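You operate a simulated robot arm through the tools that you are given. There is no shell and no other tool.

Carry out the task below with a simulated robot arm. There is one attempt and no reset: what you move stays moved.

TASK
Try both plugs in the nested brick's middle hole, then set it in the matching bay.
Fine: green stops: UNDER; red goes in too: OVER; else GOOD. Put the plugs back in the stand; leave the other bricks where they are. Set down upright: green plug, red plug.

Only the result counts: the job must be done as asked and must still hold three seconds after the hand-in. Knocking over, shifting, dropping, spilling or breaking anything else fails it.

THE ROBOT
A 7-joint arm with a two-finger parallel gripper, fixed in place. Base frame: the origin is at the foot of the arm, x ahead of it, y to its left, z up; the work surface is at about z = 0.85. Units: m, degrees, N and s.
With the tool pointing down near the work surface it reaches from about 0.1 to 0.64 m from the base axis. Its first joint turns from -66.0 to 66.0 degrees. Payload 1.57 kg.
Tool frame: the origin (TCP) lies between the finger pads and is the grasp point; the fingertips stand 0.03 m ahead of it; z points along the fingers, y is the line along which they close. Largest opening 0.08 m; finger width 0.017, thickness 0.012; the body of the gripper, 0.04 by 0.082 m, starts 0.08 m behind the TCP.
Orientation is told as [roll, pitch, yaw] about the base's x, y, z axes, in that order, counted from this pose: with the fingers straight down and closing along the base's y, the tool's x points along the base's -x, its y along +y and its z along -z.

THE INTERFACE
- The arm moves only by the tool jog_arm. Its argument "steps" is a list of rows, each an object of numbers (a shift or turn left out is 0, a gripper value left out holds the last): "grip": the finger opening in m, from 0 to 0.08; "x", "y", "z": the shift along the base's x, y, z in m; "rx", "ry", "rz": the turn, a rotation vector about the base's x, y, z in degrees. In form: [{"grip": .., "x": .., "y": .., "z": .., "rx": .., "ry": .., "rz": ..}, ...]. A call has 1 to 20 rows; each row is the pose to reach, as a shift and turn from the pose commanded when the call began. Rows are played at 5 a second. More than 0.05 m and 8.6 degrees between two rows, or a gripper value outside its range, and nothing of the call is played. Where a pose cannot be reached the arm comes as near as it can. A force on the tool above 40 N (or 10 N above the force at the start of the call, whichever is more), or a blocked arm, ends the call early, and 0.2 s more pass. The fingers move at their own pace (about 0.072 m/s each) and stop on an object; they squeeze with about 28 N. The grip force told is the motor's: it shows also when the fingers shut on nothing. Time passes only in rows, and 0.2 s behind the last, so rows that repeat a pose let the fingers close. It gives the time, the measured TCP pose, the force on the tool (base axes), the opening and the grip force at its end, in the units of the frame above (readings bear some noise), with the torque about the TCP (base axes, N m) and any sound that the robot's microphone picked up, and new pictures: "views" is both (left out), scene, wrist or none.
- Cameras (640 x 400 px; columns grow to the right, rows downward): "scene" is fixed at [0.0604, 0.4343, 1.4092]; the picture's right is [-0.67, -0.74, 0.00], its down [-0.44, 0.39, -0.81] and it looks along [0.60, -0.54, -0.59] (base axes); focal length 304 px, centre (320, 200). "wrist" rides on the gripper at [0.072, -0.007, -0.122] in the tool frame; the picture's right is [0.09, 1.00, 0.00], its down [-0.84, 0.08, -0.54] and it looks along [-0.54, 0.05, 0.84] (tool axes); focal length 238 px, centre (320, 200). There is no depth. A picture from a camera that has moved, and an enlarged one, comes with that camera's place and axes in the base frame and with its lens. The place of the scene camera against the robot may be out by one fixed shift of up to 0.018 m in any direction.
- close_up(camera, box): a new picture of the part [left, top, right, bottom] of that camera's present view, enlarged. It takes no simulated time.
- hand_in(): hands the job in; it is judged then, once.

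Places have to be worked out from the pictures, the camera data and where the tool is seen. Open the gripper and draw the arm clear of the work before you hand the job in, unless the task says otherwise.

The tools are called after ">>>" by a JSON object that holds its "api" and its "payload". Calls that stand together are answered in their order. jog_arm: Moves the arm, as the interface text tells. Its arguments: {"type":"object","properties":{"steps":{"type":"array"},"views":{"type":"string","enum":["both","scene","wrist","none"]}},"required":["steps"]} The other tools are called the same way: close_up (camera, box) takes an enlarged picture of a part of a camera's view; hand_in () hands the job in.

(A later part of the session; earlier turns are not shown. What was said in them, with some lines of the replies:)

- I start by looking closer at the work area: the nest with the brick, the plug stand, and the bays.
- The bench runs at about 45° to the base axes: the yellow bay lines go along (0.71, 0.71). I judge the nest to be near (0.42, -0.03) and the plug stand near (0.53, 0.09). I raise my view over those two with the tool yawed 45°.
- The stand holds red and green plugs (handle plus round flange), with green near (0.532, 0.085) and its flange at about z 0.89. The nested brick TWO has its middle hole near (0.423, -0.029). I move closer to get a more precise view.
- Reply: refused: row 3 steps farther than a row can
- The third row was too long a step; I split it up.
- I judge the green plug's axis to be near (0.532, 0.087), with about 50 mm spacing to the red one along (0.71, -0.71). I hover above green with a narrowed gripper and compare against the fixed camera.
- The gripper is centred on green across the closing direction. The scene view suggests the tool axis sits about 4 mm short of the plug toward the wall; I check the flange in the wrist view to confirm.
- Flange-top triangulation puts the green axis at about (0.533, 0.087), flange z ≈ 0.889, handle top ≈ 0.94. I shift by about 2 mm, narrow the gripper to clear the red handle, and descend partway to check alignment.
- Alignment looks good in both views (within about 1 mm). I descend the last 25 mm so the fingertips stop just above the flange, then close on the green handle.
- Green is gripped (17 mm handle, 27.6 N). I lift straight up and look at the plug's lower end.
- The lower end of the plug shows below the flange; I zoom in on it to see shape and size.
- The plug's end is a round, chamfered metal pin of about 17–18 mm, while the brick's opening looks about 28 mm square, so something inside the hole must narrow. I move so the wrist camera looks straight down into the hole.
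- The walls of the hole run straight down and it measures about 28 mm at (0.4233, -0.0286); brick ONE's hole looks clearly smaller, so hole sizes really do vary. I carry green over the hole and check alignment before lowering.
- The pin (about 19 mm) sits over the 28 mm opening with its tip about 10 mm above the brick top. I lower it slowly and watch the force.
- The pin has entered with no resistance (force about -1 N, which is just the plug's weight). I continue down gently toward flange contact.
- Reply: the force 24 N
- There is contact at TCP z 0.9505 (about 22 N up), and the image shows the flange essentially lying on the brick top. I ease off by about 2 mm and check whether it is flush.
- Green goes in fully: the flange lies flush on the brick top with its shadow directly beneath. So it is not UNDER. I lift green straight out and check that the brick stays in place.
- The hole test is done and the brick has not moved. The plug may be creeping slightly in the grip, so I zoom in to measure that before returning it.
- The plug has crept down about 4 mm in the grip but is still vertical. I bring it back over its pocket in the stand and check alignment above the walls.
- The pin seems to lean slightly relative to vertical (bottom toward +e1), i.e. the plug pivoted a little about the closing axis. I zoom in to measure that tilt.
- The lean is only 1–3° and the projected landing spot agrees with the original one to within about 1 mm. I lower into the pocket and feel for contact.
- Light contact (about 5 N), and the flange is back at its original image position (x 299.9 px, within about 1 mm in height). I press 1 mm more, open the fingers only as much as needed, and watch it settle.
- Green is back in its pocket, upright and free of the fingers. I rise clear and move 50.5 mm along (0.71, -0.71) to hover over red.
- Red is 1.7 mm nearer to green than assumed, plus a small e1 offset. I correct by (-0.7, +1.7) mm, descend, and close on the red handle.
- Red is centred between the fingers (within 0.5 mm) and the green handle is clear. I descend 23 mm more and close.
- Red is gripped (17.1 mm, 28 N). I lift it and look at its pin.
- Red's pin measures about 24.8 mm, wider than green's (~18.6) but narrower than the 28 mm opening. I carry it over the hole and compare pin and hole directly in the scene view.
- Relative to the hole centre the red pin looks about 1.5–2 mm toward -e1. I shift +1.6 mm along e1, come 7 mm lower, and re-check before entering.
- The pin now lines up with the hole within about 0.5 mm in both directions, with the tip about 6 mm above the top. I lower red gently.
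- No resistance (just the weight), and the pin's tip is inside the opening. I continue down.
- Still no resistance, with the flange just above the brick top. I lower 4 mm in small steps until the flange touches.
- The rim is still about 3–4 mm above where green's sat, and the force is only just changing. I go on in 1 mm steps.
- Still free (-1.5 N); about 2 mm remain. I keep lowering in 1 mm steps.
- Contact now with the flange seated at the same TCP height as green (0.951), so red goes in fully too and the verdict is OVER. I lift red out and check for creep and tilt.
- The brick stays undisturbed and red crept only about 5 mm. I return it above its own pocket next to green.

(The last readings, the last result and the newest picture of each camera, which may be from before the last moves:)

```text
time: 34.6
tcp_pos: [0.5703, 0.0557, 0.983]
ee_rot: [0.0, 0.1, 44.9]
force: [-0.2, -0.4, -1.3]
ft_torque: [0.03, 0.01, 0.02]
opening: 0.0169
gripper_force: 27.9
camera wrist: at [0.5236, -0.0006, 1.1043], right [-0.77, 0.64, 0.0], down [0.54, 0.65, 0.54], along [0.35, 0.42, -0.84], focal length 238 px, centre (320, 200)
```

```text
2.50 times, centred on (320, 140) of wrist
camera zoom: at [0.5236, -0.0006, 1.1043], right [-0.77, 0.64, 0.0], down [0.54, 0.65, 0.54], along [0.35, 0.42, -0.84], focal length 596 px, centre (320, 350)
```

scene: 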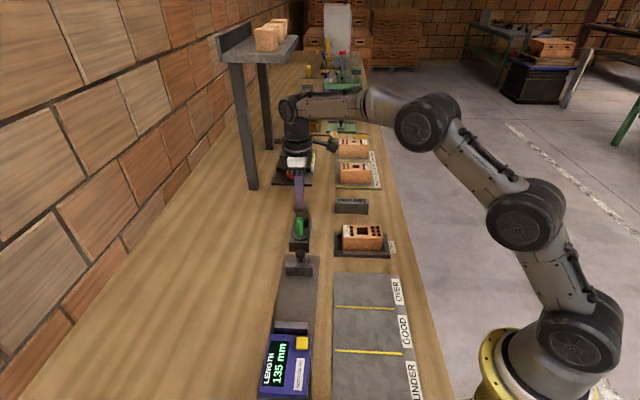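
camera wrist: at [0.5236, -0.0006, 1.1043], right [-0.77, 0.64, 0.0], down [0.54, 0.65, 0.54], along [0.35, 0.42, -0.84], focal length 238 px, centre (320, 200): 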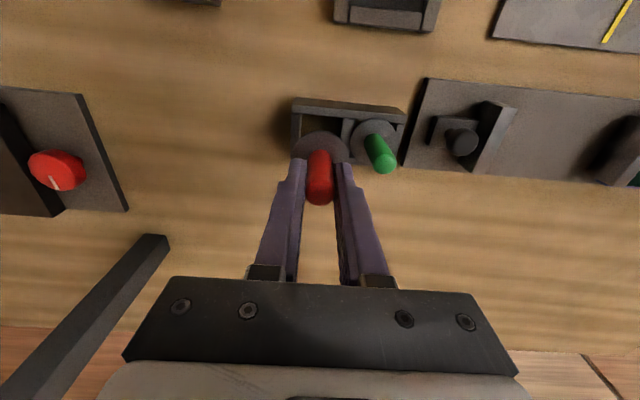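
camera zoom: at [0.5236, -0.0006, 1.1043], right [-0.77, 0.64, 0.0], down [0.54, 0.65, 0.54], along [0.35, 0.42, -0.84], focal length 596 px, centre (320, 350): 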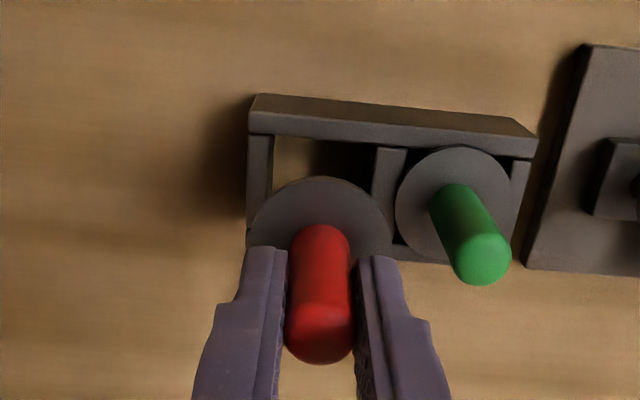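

Red is vertical and its projected landing is within about 1 mm of its original spot. I nudge -0.7 mm in e1 and lower into the pocket.

>>> {"api": "jog_arm", "payload": {"steps": [{"x": -0.0005, "y": -0.0005, "z": -0.015}, {"x": -0.0005, "y": -0.0005, "z": -0.03}, {"x": -0.0005, "y": -0.0005, "z": -0.042}, {"x": -0.0005, "y": -0.0005, "z": -0.046}, {"x": -0.0005, "y": -0.0005, "z": -0.046}], "views": "none"}}

>>> {"api": "close_up", "payload": {"camera": "scene", "box": [280, 185, 330, 250]}}

>>> {"api": "close_up", "payload": {"camera": "wrist", "box": [250, 60, 390, 220]}}

```text
time: 35.8
tcp_pos: [0.5696, 0.0523, 0.9375]
ee_rot: [0.0, 0.1, 45.0]
force: [-0.9, 0.8, -1.4]
ft_torque: [-0.03, -0.03, -0.03]
opening: 0.0171
gripper_force: 28.2
```

```text
6.15 times, centred on (305, 218) of scene
camera zoom: at [0.0604, 0.4344, 1.4092], right [-0.67, -0.74, 0.0], down [-0.44, 0.39, -0.81], along [0.6, -0.54, -0.59], focal length 1871 px, centre (412, 92)
```

zoom: 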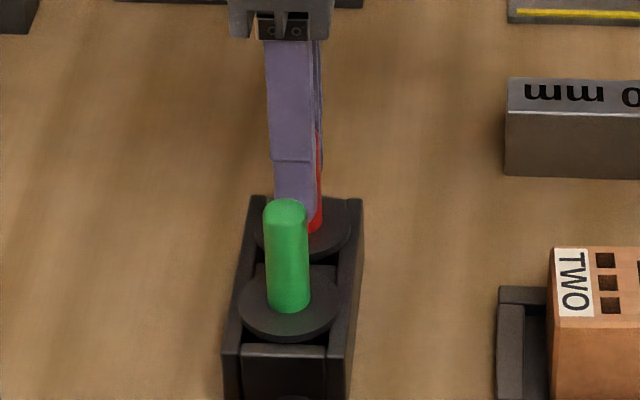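

```text
2.50 times, centred on (320, 140) of wrist
camera zoom: at [0.5226, -0.0028, 1.0589], right [-0.77, 0.64, 0.0], down [0.54, 0.65, 0.54], along [0.35, 0.42, -0.84], focal length 596 px, centre (320, 350)
```

zoom: 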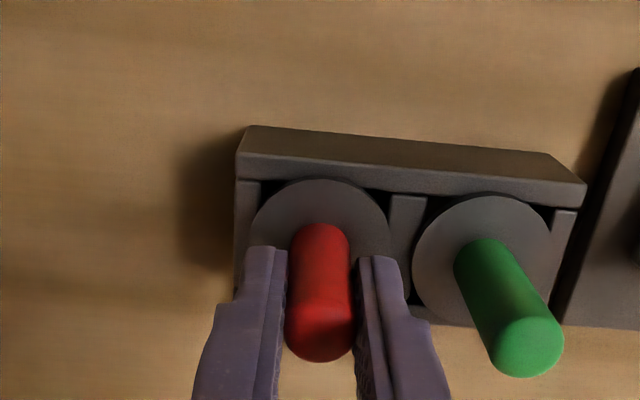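

Still free; red is about 1 mm toward -e1, so I undo the nudge and lower in small steps until it rests.

>>> {"api": "jog_arm", "payload": {"steps": [{"x": 0.0005, "y": 0.0005, "z": -0.002}, {"x": 0.0005, "y": 0.0005, "z": -0.004}, {"x": 0.0005, "y": 0.0005, "z": -0.004}], "views": "none"}}

>>> {"api": "close_up", "payload": {"camera": "wrist", "box": [250, 60, 390, 220]}}

```text
time: 36.6
tcp_pos: [0.5702, 0.054, 0.9369]
ee_rot: [-0.1, -0.2, 45.1]
force: [-0.8, -1.0, 6.5]
ft_torque: [-0.15, 0.07, -0.01]
opening: 0.0172
gripper_force: 28.7
```

```text
2.50 times, centred on (320, 140) of wrist
camera zoom: at [0.5229, -0.0018, 1.0576], right [-0.77, 0.64, 0.0], down [0.54, 0.65, 0.54], along [0.35, 0.42, -0.84], focal length 596 px, centre (320, 350)
```

zoom: 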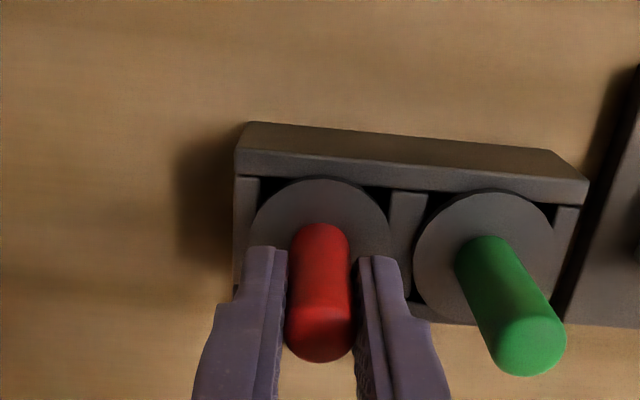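

Contact at about 6.5 N, with red's flange at the same apparent size and level as green's, so it is seated. I release it gently.

>>> {"api": "jog_arm", "payload": {"steps": [{"z": 0.0}, {"z": 0.0, "grip": 0.02}, {"z": 0.0, "grip": 0.03}, {"z": 0.0, "grip": 0.04}, {"z": 0.0, "grip": 0.04}]}}

>>> {"api": "close_up", "payload": {"camera": "wrist", "box": [250, 60, 390, 220]}}

>>> {"api": "close_up", "payload": {"camera": "scene", "box": [280, 185, 330, 250]}}

```text
time: 37.8
tcp_pos: [0.5701, 0.0536, 0.9352]
ee_rot: [0.0, -0.1, 44.9]
force: [-0.6, -0.1, 0.2]
ft_torque: [0.02, -0.01, 0.04]
opening: 0.04
gripper_force: 0.1
camera wrist: at [0.5228, -0.0018, 1.0563], right [-0.77, 0.64, 0.0], down [0.54, 0.65, 0.54], along [0.35, 0.42, -0.84], focal length 238 px, centre (320, 200)
```

scene: 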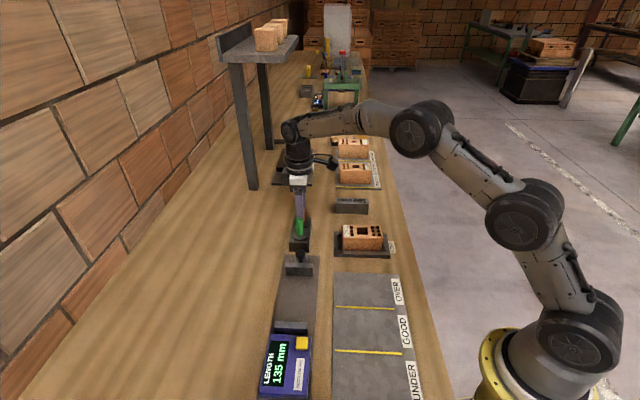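
wrist: 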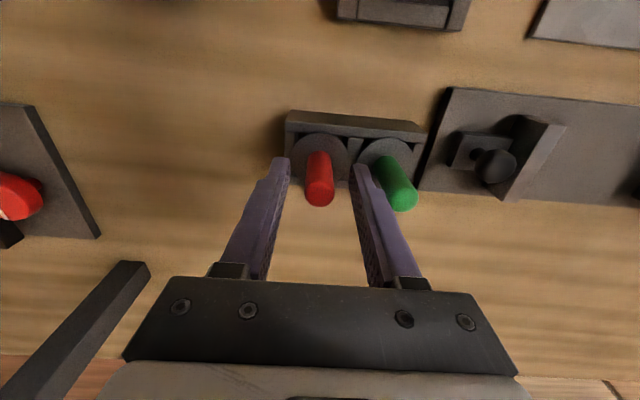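

```text
2.50 times, centred on (320, 140) of wrist
camera zoom: at [0.5228, -0.0018, 1.0563], right [-0.77, 0.64, 0.0], down [0.54, 0.65, 0.54], along [0.35, 0.42, -0.84], focal length 596 px, centre (320, 350)
```

zoom: 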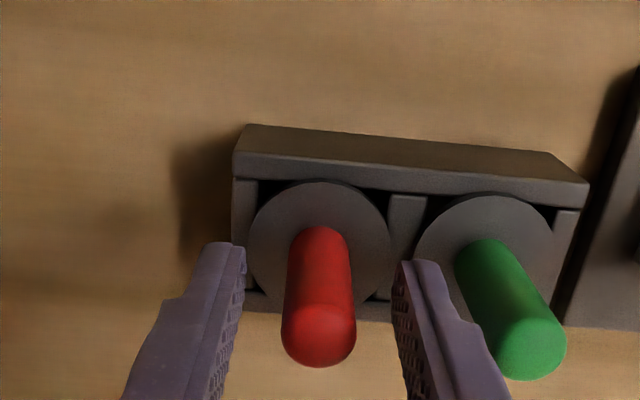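

```text
6.15 times, centred on (305, 218) of scene
camera zoom: at [0.0604, 0.4343, 1.4092], right [-0.67, -0.74, 0.0], down [-0.44, 0.39, -0.81], along [0.6, -0.54, -0.59], focal length 1871 px, centre (412, 92)
```

zoom: 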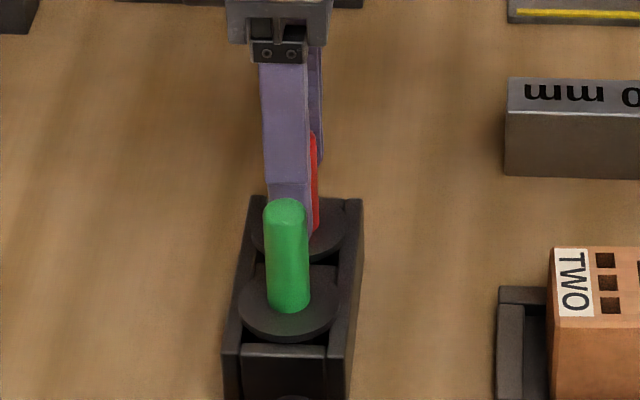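

Red is seated upright and both plugs are back. I rise clear, open wide, and go to a viewpoint over the brick to measure its pose for grasping.

>>> {"api": "jog_arm", "payload": {"steps": [{"z": 0.03}, {"z": 0.07}, {"z": 0.085}, {"x": -0.035, "y": -0.01, "z": 0.085}, {"x": -0.07, "y": -0.02, "z": 0.085, "grip": 0.08}, {"x": -0.1, "y": -0.027, "z": 0.085, "grip": 0.08}, {"x": -0.1, "y": -0.027, "z": 0.085, "grip": 0.08}]}}

>>> {"api": "close_up", "payload": {"camera": "wrist", "box": [270, 0, 390, 130]}}

>>> {"api": "close_up", "payload": {"camera": "scene", "box": [280, 195, 330, 255]}}

>>> {"api": "close_up", "payload": {"camera": "scene", "box": [325, 210, 405, 270]}}

```text
time: 39.4
tcp_pos: [0.4686, 0.0266, 1.0195]
ee_rot: [0.0, 0.0, 45.0]
force: [-0.2, 0.1, -0.8]
ft_torque: [0.0, -0.03, -0.03]
opening: 0.08
gripper_force: 0.0
camera wrist: at [0.4228, -0.0291, 1.1423], right [-0.77, 0.64, 0.0], down [0.54, 0.65, 0.54], along [0.35, 0.42, -0.84], focal length 238 px, centre (320, 200)
```

scene: 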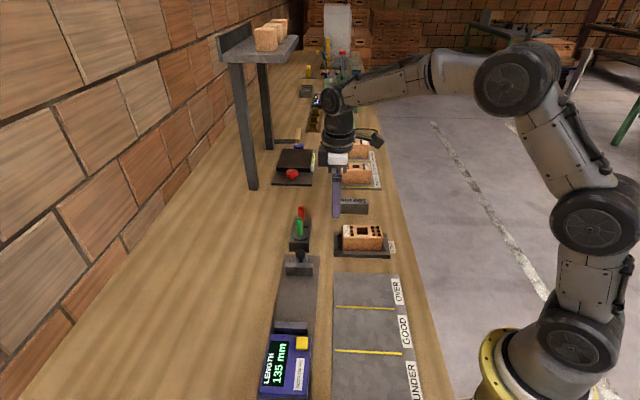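
wrist: 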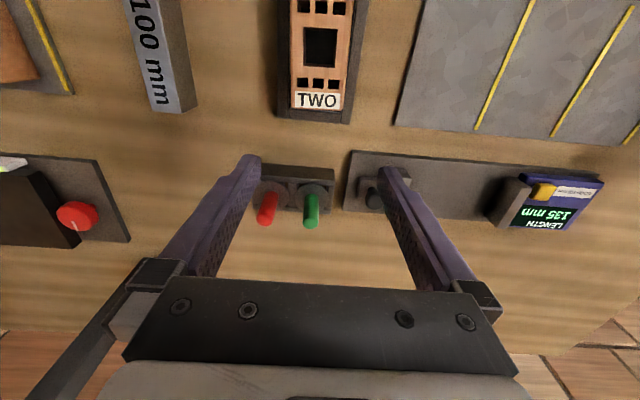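

```text
3.08 times, centred on (330, 65) of wrist
camera zoom: at [0.4228, -0.0291, 1.1423], right [-0.77, 0.64, 0.0], down [0.54, 0.65, 0.54], along [0.35, 0.42, -0.84], focal length 733 px, centre (289, 615)
```

zoom: 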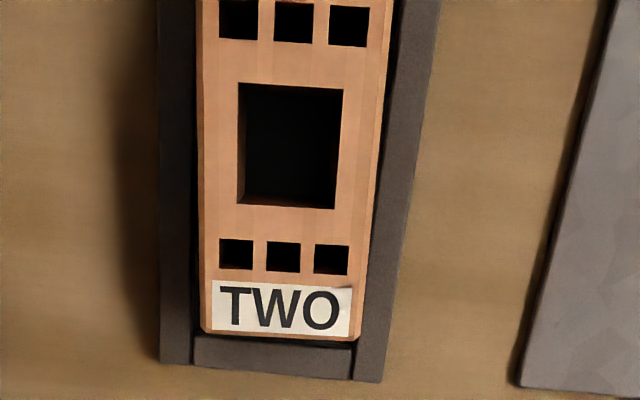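

```text
6.67 times, centred on (305, 225) of scene
camera zoom: at [0.0604, 0.4343, 1.4092], right [-0.67, -0.74, 0.0], down [-0.44, 0.39, -0.81], along [0.6, -0.54, -0.59], focal length 2027 px, centre (420, 33)
```

zoom: 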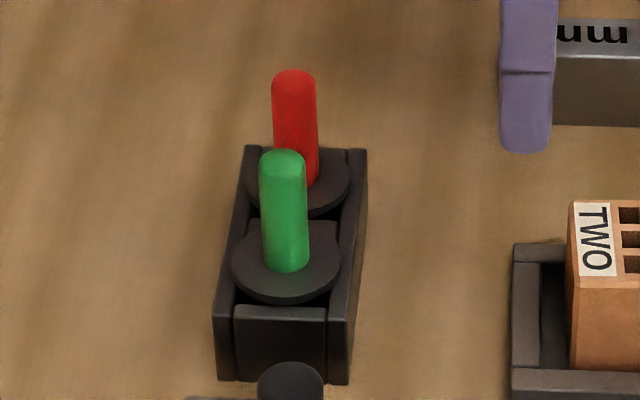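

```text
6.67 times, centred on (365, 240) of scene
camera zoom: at [0.0604, 0.4343, 1.4092], right [-0.67, -0.74, 0.0], down [-0.44, 0.39, -0.81], along [0.6, -0.54, -0.59], focal length 2027 px, centre (20, -67)
```

zoom: 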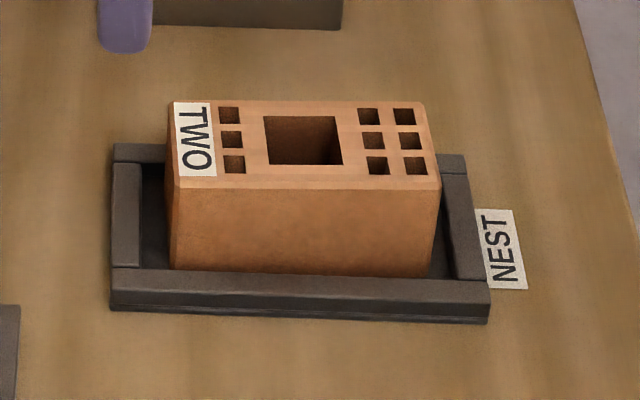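

Both plugs stand exactly as before. Brick TWO is centred at (0.4234, -0.0285), about 49 mm wide and turned +2° relative to the nest, with its top at about 0.908. I hover over it with 2° yaw added.

>>> {"api": "jog_arm", "payload": {"steps": [{"x": -0.0227, "y": -0.0276, "z": 0.0, "rz": 1}, {"x": -0.0454, "y": -0.0553, "z": 0.0, "rz": 2}, {"x": -0.0454, "y": -0.0553, "z": -0.04, "rz": 2}, {"x": -0.0454, "y": -0.0553, "z": -0.06, "rz": 2}, {"x": -0.0454, "y": -0.0553, "z": -0.06, "rz": 2}]}}

>>> {"api": "close_up", "payload": {"camera": "wrist", "box": [220, 50, 420, 210]}}

>>> {"api": "close_up", "payload": {"camera": "scene", "box": [325, 190, 405, 270]}}

```text
time: 40.6
tcp_pos: [0.4217, -0.0298, 0.9606]
ee_rot: [-0.1, 0.1, 47.0]
force: [-1.0, -1.0, 0.2]
ft_torque: [-0.02, 0.0, 0.03]
opening: 0.0801
gripper_force: 0.1
camera wrist: at [0.3779, -0.0865, 1.0828], right [-0.79, 0.61, 0.0], down [0.51, 0.66, 0.54], along [0.33, 0.43, -0.84], focal length 238 px, centre (320, 200)
```

scene: 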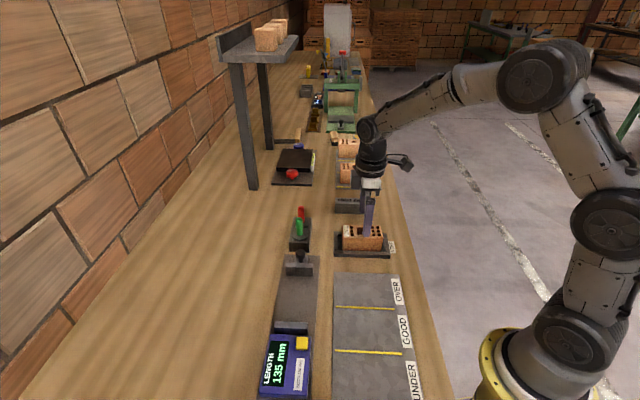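
wrist: 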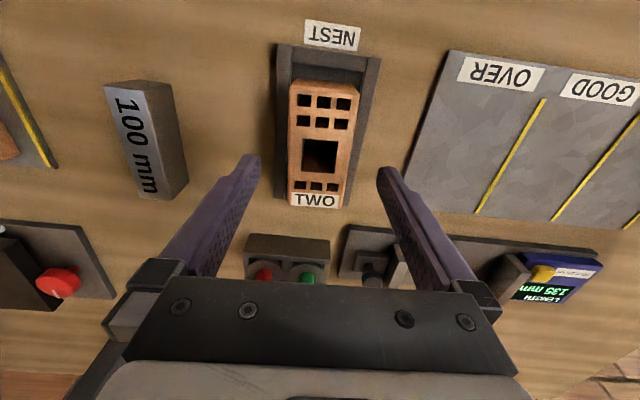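

```text
2.50 times, centred on (320, 130) of wrist
camera zoom: at [0.3779, -0.0865, 1.0828], right [-0.79, 0.61, 0.0], down [0.51, 0.66, 0.54], along [0.33, 0.43, -0.84], focal length 596 px, centre (320, 375)
```

zoom: 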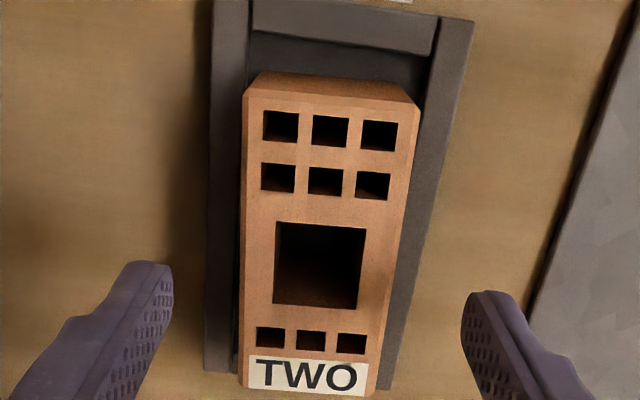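

```text
5.00 times, centred on (365, 230) of scene
camera zoom: at [0.0604, 0.4343, 1.4092], right [-0.67, -0.74, 0.0], down [-0.44, 0.39, -0.81], along [0.6, -0.54, -0.59], focal length 1520 px, centre (95, 50)
```

zoom: 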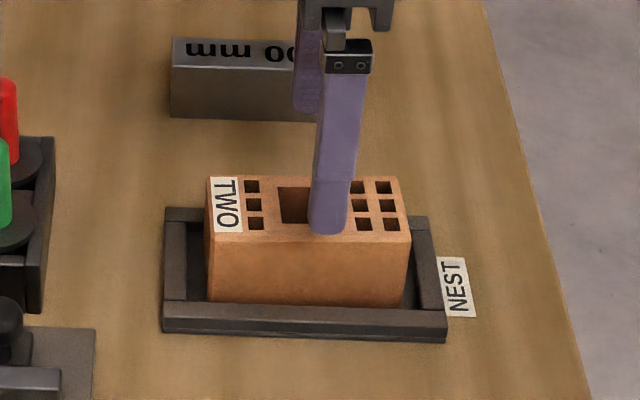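

The brick is centred between the fingers within 1 mm and parallel to them. I descend so the fingertips stop above the nest wall (tips at about 0.880), then check before closing.

>>> {"api": "jog_arm", "payload": {"steps": [{"z": -0.02}, {"z": -0.04}, {"z": -0.05}, {"z": -0.05}]}}

>>> {"api": "close_up", "payload": {"camera": "scene", "box": [325, 200, 405, 270]}}

>>> {"api": "close_up", "payload": {"camera": "wrist", "box": [220, 50, 420, 210]}}

```text
time: 41.6
tcp_pos: [0.4229, -0.0289, 0.9096]
ee_rot: [0.0, 0.0, 47.1]
force: [0.0, -0.3, 0.2]
ft_torque: [-0.01, -0.01, 0.0]
opening: 0.08
gripper_force: 0.1
camera wrist: at [0.378, -0.0863, 1.0321], right [-0.79, 0.61, 0.0], down [0.51, 0.66, 0.54], along [0.33, 0.43, -0.84], focal length 238 px, centre (320, 200)
```

scene: 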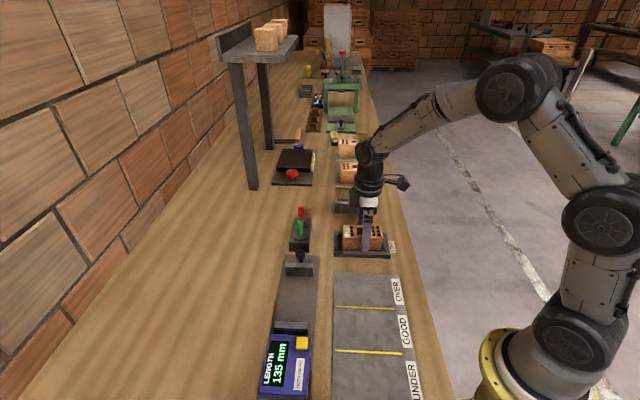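
wrist: 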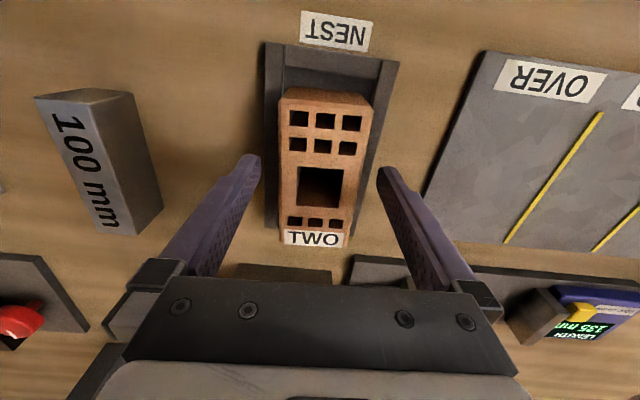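

```text
5.71 times, centred on (365, 235) of scene
camera zoom: at [0.0604, 0.4343, 1.4092], right [-0.67, -0.74, 0.0], down [-0.44, 0.39, -0.81], along [0.6, -0.54, -0.59], focal length 1737 px, centre (63, 0)
```

zoom: 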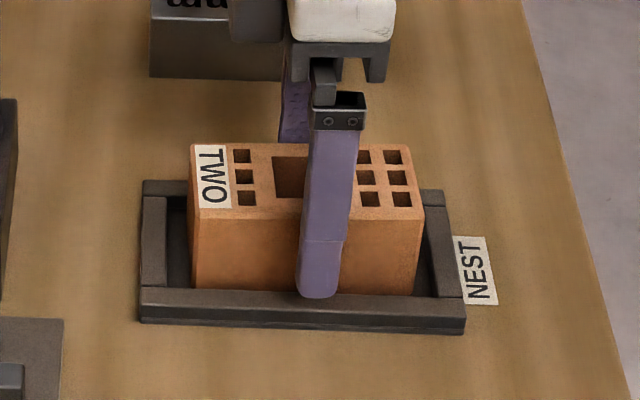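

```text
2.50 times, centred on (320, 130) of wrist
camera zoom: at [0.378, -0.0863, 1.0321], right [-0.79, 0.61, 0.0], down [0.51, 0.66, 0.54], along [0.33, 0.43, -0.84], focal length 596 px, centre (320, 375)
```

zoom: 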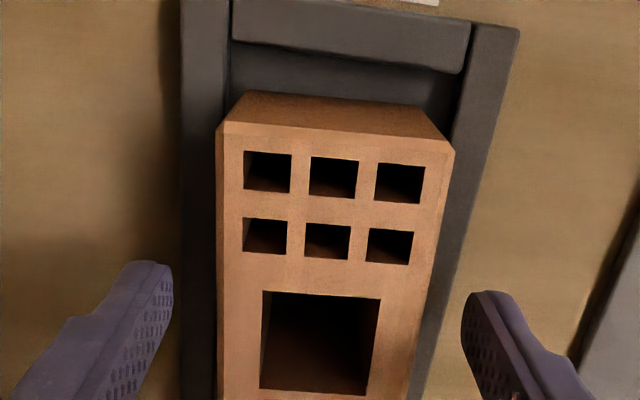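

No contact yet and the tips are clear of the nest wall. I close on the brick.

>>> {"api": "jog_arm", "payload": {"steps": [{"grip": 0.056}, {"grip": 0.052}, {"grip": 0.03}, {"grip": 0.03}, {"grip": 0.03}]}}

>>> {"api": "close_up", "payload": {"camera": "scene", "box": [325, 200, 405, 270]}}

>>> {"api": "close_up", "payload": {"camera": "wrist", "box": [220, 50, 420, 210]}}

```text
time: 42.8
tcp_pos: [0.4218, -0.0299, 0.9109]
ee_rot: [0.1, -0.1, 47.0]
force: [1.2, -0.9, 0.1]
ft_torque: [0.04, -0.06, 0.0]
opening: 0.0499
gripper_force: 28.4
camera wrist: at [0.3781, -0.0863, 1.0324], right [-0.79, 0.61, 0.0], down [0.51, 0.66, 0.54], along [0.33, 0.43, -0.84], focal length 238 px, centre (320, 200)
```

scene: 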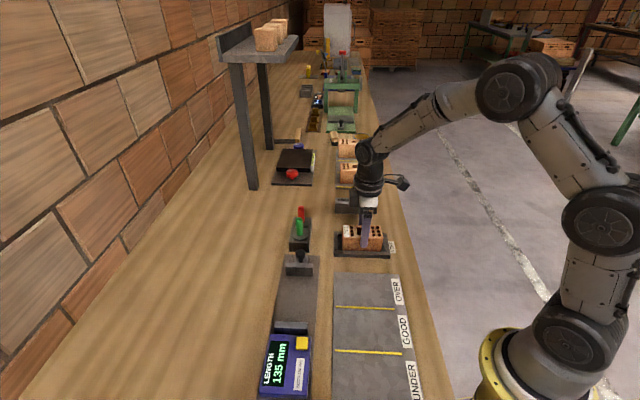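
wrist: 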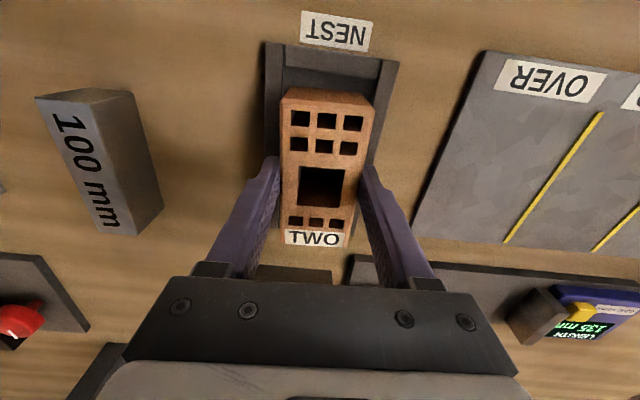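

```text
5.71 times, centred on (365, 235) of scene
camera zoom: at [0.0604, 0.4343, 1.4092], right [-0.67, -0.74, 0.0], down [-0.44, 0.39, -0.81], along [0.6, -0.54, -0.59], focal length 1737 px, centre (63, 0)
```

zoom: 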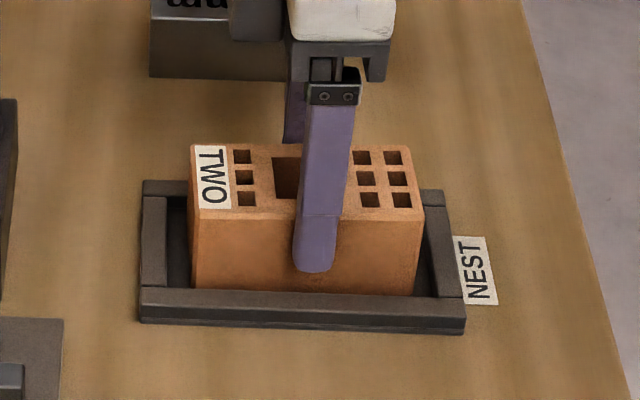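

```text
2.50 times, centred on (320, 130) of wrist
camera zoom: at [0.3781, -0.0863, 1.0324], right [-0.79, 0.61, 0.0], down [0.51, 0.66, 0.54], along [0.33, 0.43, -0.84], focal length 596 px, centre (320, 375)
```

zoom: 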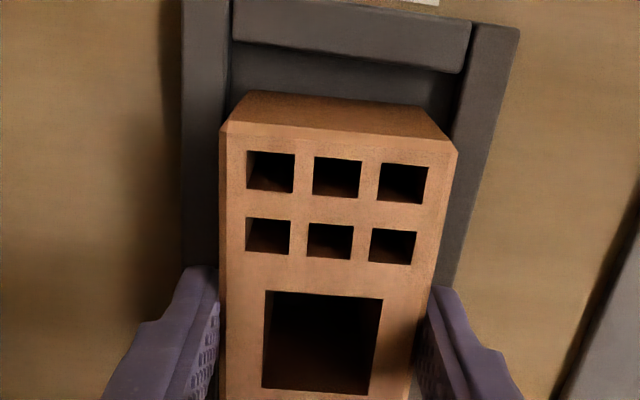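

The brick is held (50 mm, 28 N) with the nest undisturbed. I lift it 45 mm straight up.

>>> {"api": "jog_arm", "payload": {"steps": [{"z": 0.01}, {"z": 0.025}, {"z": 0.045}, {"z": 0.05}]}}

>>> {"api": "close_up", "payload": {"camera": "scene", "box": [325, 180, 405, 270]}}

>>> {"api": "close_up", "payload": {"camera": "wrist", "box": [220, 50, 420, 210]}}

```text
time: 43.8
tcp_pos: [0.4249, -0.028, 0.96]
ee_rot: [0.0, -0.1, 47.0]
force: [1.3, 0.6, -3.5]
ft_torque: [0.0, 0.01, 0.01]
opening: 0.05
gripper_force: 27.8
camera wrist: at [0.3796, -0.0856, 1.0819], right [-0.79, 0.61, 0.0], down [0.51, 0.66, 0.54], along [0.33, 0.43, -0.84], focal length 238 px, centre (320, 200)
```

scene: 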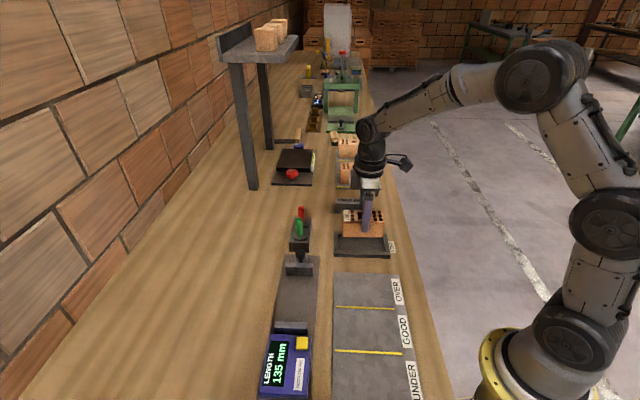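
wrist: 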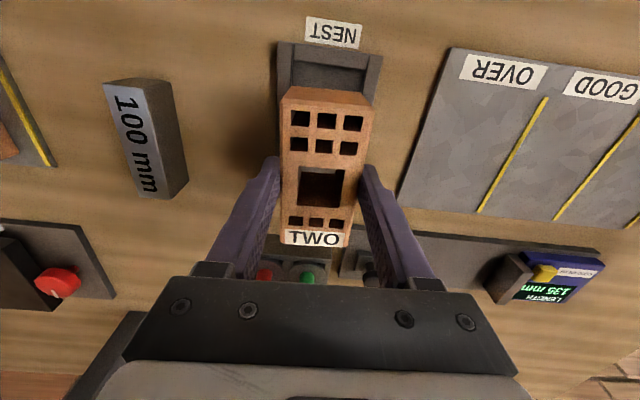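

```text
4.44 times, centred on (365, 225) of scene
camera zoom: at [0.0605, 0.4343, 1.4092], right [-0.67, -0.74, 0.0], down [-0.44, 0.39, -0.81], along [0.6, -0.54, -0.59], focal length 1351 px, centre (120, 89)
```

zoom: 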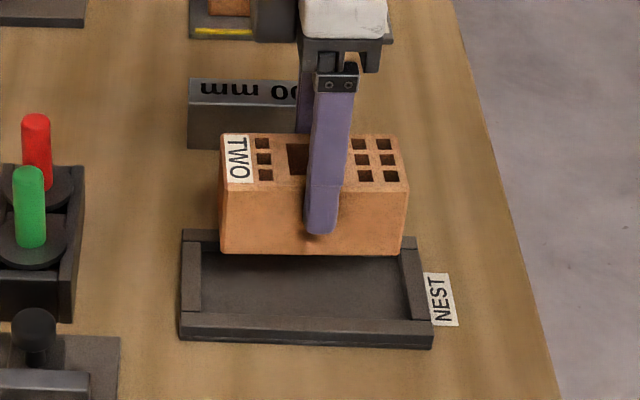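

```text
2.50 times, centred on (320, 130) of wrist
camera zoom: at [0.3796, -0.0856, 1.0819], right [-0.79, 0.61, 0.0], down [0.51, 0.66, 0.54], along [0.33, 0.43, -0.84], focal length 596 px, centre (320, 375)
```

zoom: 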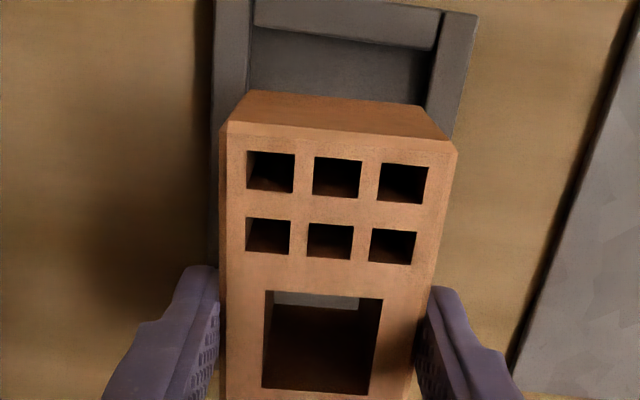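

The brick is lifted level (about 0.36 kg) and hangs clear of the nest. I carry it straight along -e2 to over the OVER bay, turning it back 2° to be square with the bay.

>>> {"api": "jog_arm", "payload": {"steps": [{"x": -0.025, "y": 0.0255, "rz": -0.5}, {"x": -0.0508, "y": 0.0517, "rz": -1}, {"x": -0.0762, "y": 0.0775, "rz": -1.5}, {"x": -0.1015, "y": 0.1033, "rz": -2}, {"x": -0.1015, "y": 0.1033, "z": -0.025, "rz": -2}, {"x": -0.1015, "y": 0.1033, "z": -0.03, "rz": -2}]}}

>>> {"api": "close_up", "payload": {"camera": "scene", "box": [310, 210, 430, 340]}}

>>> {"api": "close_up", "payload": {"camera": "wrist", "box": [200, 0, 460, 220]}}

```text
time: 45.2
tcp_pos: [0.3226, 0.0765, 0.9303]
ee_rot: [0.0, 0.0, 45.0]
force: [-0.4, 0.4, -2.9]
ft_torque: [-0.01, 0.02, 0.01]
opening: 0.0495
gripper_force: 27.7
camera wrist: at [0.2764, 0.0203, 1.0523], right [-0.77, 0.64, 0.0], down [0.54, 0.65, 0.54], along [0.35, 0.42, -0.84], focal length 238 px, centre (320, 200)
```

scene: 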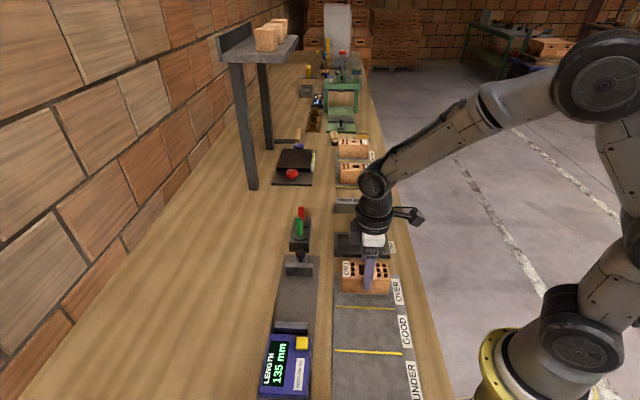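
wrist: 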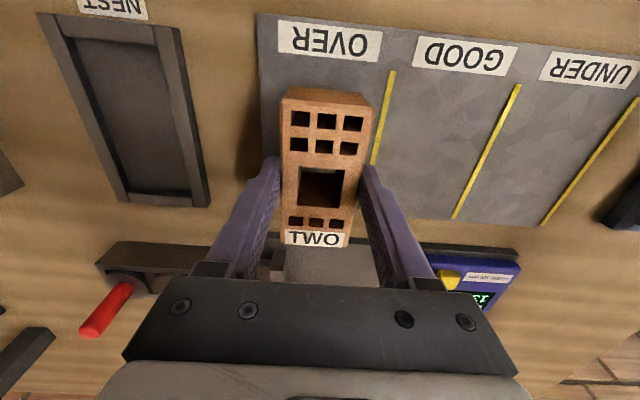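

```text
3.08 times, centred on (370, 275) of scene
camera zoom: at [0.0604, 0.4344, 1.4092], right [-0.67, -0.74, 0.0], down [-0.44, 0.39, -0.81], along [0.6, -0.54, -0.59], focal length 936 px, centre (166, -31)
```

zoom: 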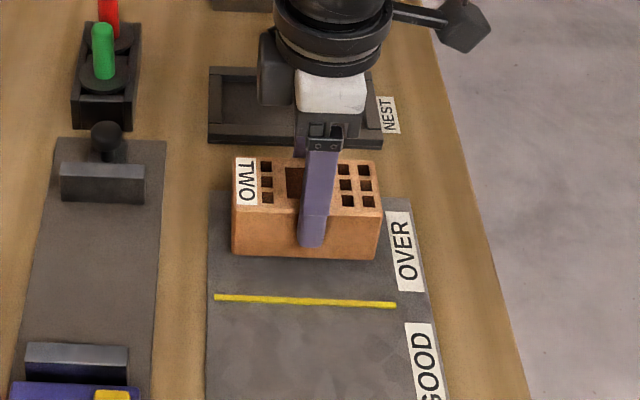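

```text
1.82 times, centred on (330, 110) of wrist
camera zoom: at [0.2764, 0.0203, 1.0523], right [-0.77, 0.64, 0.0], down [0.54, 0.65, 0.54], along [0.35, 0.42, -0.84], focal length 433 px, centre (302, 364)
```

zoom: 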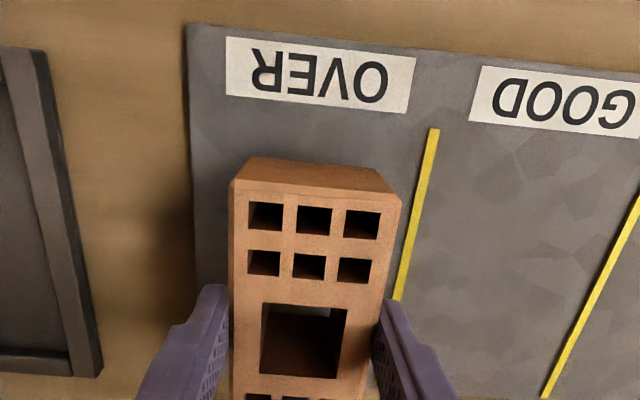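

The brick sits centred over the OVER bay (q 0.174 of 0.126–0.224) and square. I lower it gently toward the plate.

>>> {"api": "jog_arm", "payload": {"steps": [{"z": -0.006}, {"z": -0.012}, {"z": -0.016}, {"z": -0.016}], "views": "none"}}

>>> {"api": "close_up", "payload": {"camera": "scene", "box": [325, 250, 415, 320]}}

```text
time: 46.2
tcp_pos: [0.3231, 0.0754, 0.9147]
ee_rot: [0.1, 0.1, 45.0]
force: [-0.2, 0.5, -2.5]
ft_torque: [-0.01, 0.02, 0.01]
opening: 0.0496
gripper_force: 28.0
```

```text
5.71 times, centred on (370, 285) of scene
camera zoom: at [0.0605, 0.4344, 1.4092], right [-0.67, -0.74, 0.0], down [-0.44, 0.39, -0.81], along [0.6, -0.54, -0.59], focal length 1737 px, centre (34, -286)
```

zoom: 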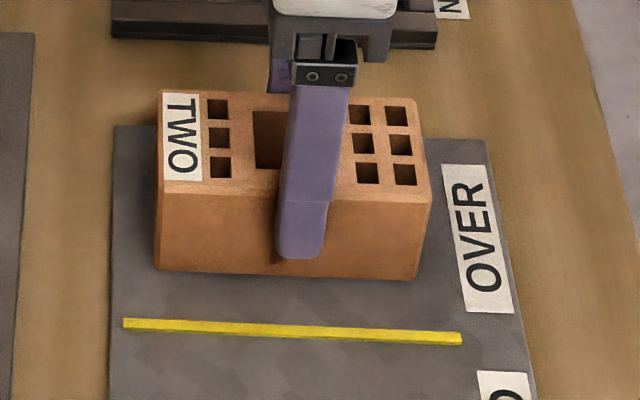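

Not touching yet (weight still on the tool). I continue in 1.5 mm steps.

>>> {"api": "jog_arm", "payload": {"steps": [{"z": -0.0015}, {"z": -0.003}, {"z": -0.0045}, {"z": -0.0045}], "views": "none"}}

>>> {"api": "close_up", "payload": {"camera": "scene", "box": [325, 250, 415, 320]}}

```text
time: 47.2
tcp_pos: [0.3239, 0.0748, 0.9105]
ee_rot: [-0.1, -0.2, 44.9]
force: [-6.2, 3.6, 23.6]
ft_torque: [0.24, 0.22, 0.03]
opening: 0.0499
gripper_force: 28.1
```

```text
5.71 times, centred on (370, 285) of scene
camera zoom: at [0.06, 0.4344, 1.4092], right [-0.67, -0.74, 0.0], down [-0.44, 0.39, -0.81], along [0.6, -0.54, -0.59], focal length 1737 px, centre (34, -286)
```

zoom: 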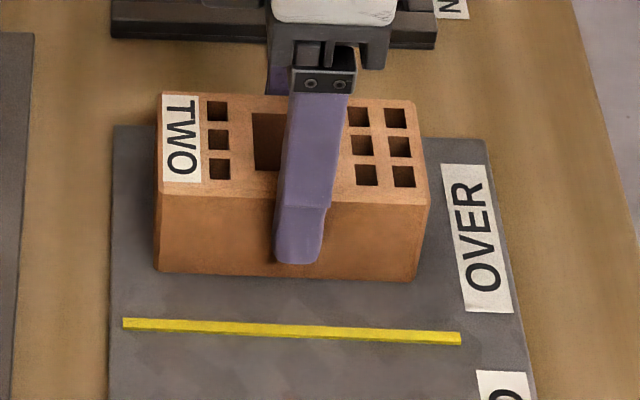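

The brick is on the plate (firm contact, 24 N). I ease off 2 mm to unload, then open the fingers gradually.

>>> {"api": "jog_arm", "payload": {"steps": [{"z": 0.001}, {"z": 0.002}, {"z": 0.002}], "views": "none"}}

```text
time: 48.0
tcp_pos: [0.3213, 0.0744, 0.9105]
ee_rot: [-0.1, 0.0, 45.0]
force: [2.6, -0.7, 3.0]
ft_torque: [0.08, -0.51, -0.04]
opening: 0.0497
gripper_force: 27.8
```

The load is down to 3 N, so the brick rests on the plate. I open the fingers now.

>>> {"api": "jog_arm", "payload": {"steps": [{"grip": 0.053}, {"grip": 0.06}, {"grip": 0.07}, {"grip": 0.076}, {"grip": 0.076}]}}

>>> {"api": "close_up", "payload": {"camera": "scene", "box": [325, 250, 415, 320]}}

>>> {"api": "close_up", "payload": {"camera": "wrist", "box": [200, 0, 460, 220]}}

```text
time: 49.2
tcp_pos: [0.3219, 0.0737, 0.9114]
ee_rot: [-0.1, 0.0, 44.8]
force: [-0.6, 0.3, -0.4]
ft_torque: [-0.02, -0.01, 0.02]
opening: 0.0763
gripper_force: 0.0
camera wrist: at [0.2757, 0.0191, 1.0332], right [-0.77, 0.64, 0.0], down [0.54, 0.65, 0.54], along [0.35, 0.42, -0.84], focal length 238 px, centre (320, 200)
```

scene: 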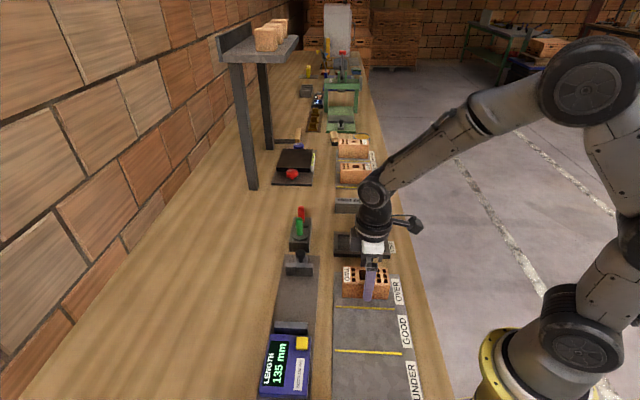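
wrist: 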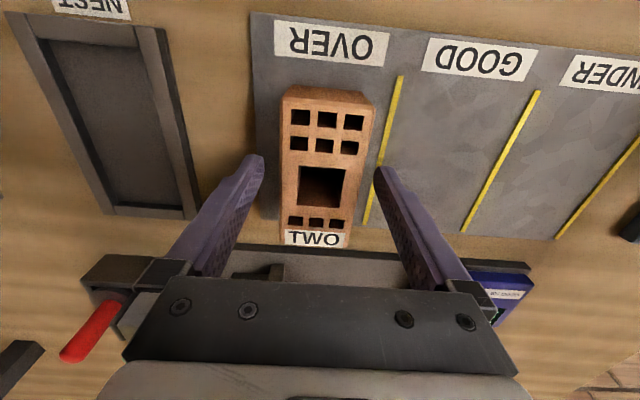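

```text
5.71 times, centred on (370, 285) of scene
camera zoom: at [0.0604, 0.4343, 1.4092], right [-0.67, -0.74, 0.0], down [-0.44, 0.39, -0.81], along [0.6, -0.54, -0.59], focal length 1737 px, centre (34, -286)
```

zoom: 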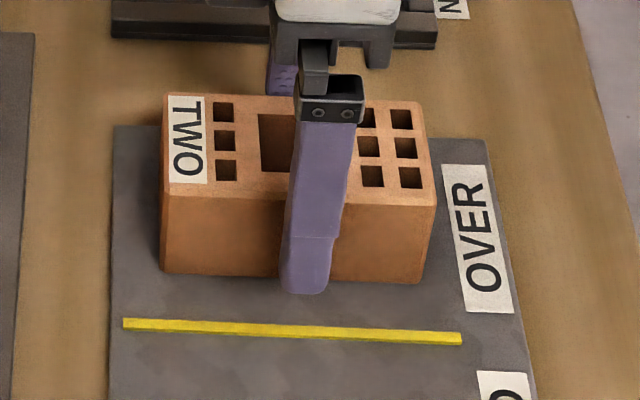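

```text
1.82 times, centred on (330, 110) of wrist
camera zoom: at [0.2757, 0.0191, 1.0332], right [-0.77, 0.64, 0.0], down [0.54, 0.65, 0.54], along [0.35, 0.42, -0.84], focal length 433 px, centre (302, 364)
```

zoom: 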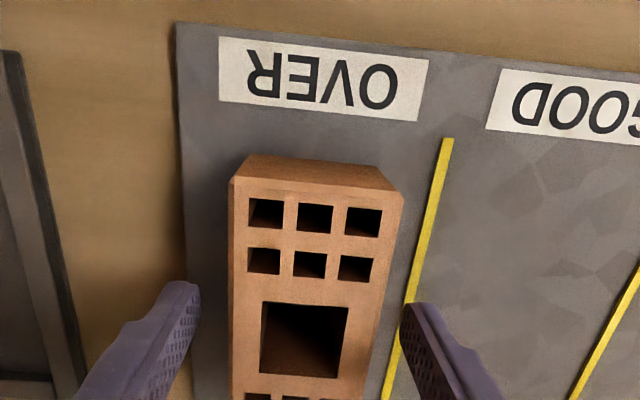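

The brick stands flat and free inside the OVER bay. I rise straight up and draw the arm clear.

>>> {"api": "jog_arm", "payload": {"steps": [{"z": 0.015, "grip": 0.08}, {"z": 0.04, "grip": 0.08}, {"z": 0.08, "grip": 0.08}, {"z": 0.12, "grip": 0.08}, {"x": -0.025, "y": -0.025, "z": 0.15, "grip": 0.08}, {"x": -0.05, "y": -0.05, "z": 0.18, "grip": 0.08}, {"x": -0.07, "y": -0.07, "z": 0.2, "grip": 0.08}, {"x": -0.07, "y": -0.07, "z": 0.2, "grip": 0.08}]}}

>>> {"api": "close_up", "payload": {"camera": "scene", "box": [270, 190, 430, 340]}}

>>> {"api": "close_up", "payload": {"camera": "wrist", "box": [200, 60, 460, 280]}}

```text
time: 51.0
tcp_pos: [0.2528, 0.0047, 1.1091]
ee_rot: [0.0, 0.0, 45.1]
force: [-0.9, 0.5, -0.1]
ft_torque: [0.02, 0.0, 0.0]
opening: 0.0803
gripper_force: 0.0
camera wrist: at [0.206, -0.0506, 1.2321], right [-0.77, 0.64, 0.0], down [0.54, 0.65, 0.54], along [0.35, 0.42, -0.84], focal length 238 px, centre (320, 200)
```

scene: 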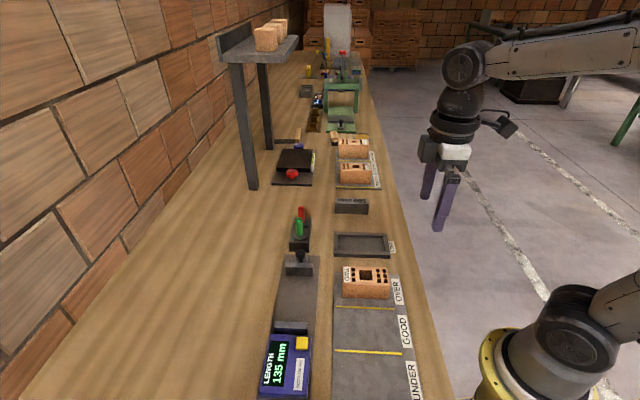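
wrist: 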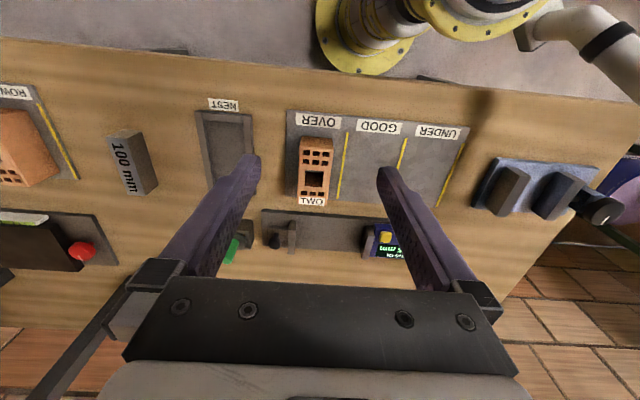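

```text
2.67 times, centred on (350, 265) of scene
camera zoom: at [0.0604, 0.4343, 1.4092], right [-0.67, -0.74, 0.0], down [-0.44, 0.39, -0.81], along [0.6, -0.54, -0.59], focal length 811 px, centre (240, 27)
```

zoom: 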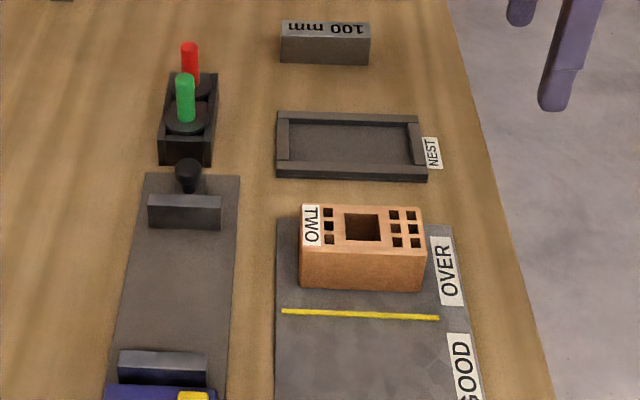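

```text
1.82 times, centred on (330, 170) of wrist
camera zoom: at [0.206, -0.0506, 1.2321], right [-0.77, 0.64, 0.0], down [0.54, 0.65, 0.54], along [0.35, 0.42, -0.84], focal length 433 px, centre (302, 254)
```

zoom: 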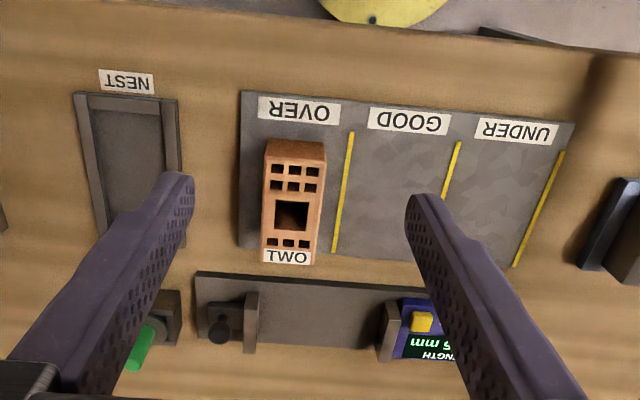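

Everything is in place: brick TWO lies flat and centred in the OVER bay, both plugs stand upright in the stand, the nest and the 100 mm block are unmoved, and the arm is clear with the gripper open. I hand the job in.

>>> {"api": "hand_in", "payload": {}}

```text
The job is handed in.
```

I tried both plugs in brick TWO's middle hole. Green and red each went in until the flange sat on the brick top, so the verdict is **OVER**. The brick is now set down flat and square in the OVER bay.

- **Plugs:** both are back upright in the stand. In the scene picture they look the same as at the start.
- **Other items:** the other bricks were not touched, and the nest and the 100 mm block show no movement in the last pictures.
- **Force:** the firmest contacts were 22 N when green's flange seated and 24 N when the brick touched the bay plate. The brick showed no visible shift from the plug tests.
- **Arm:** it was drawn clear with the gripper open before I handed the job in. The hand-in was accepted, but no result was shown.
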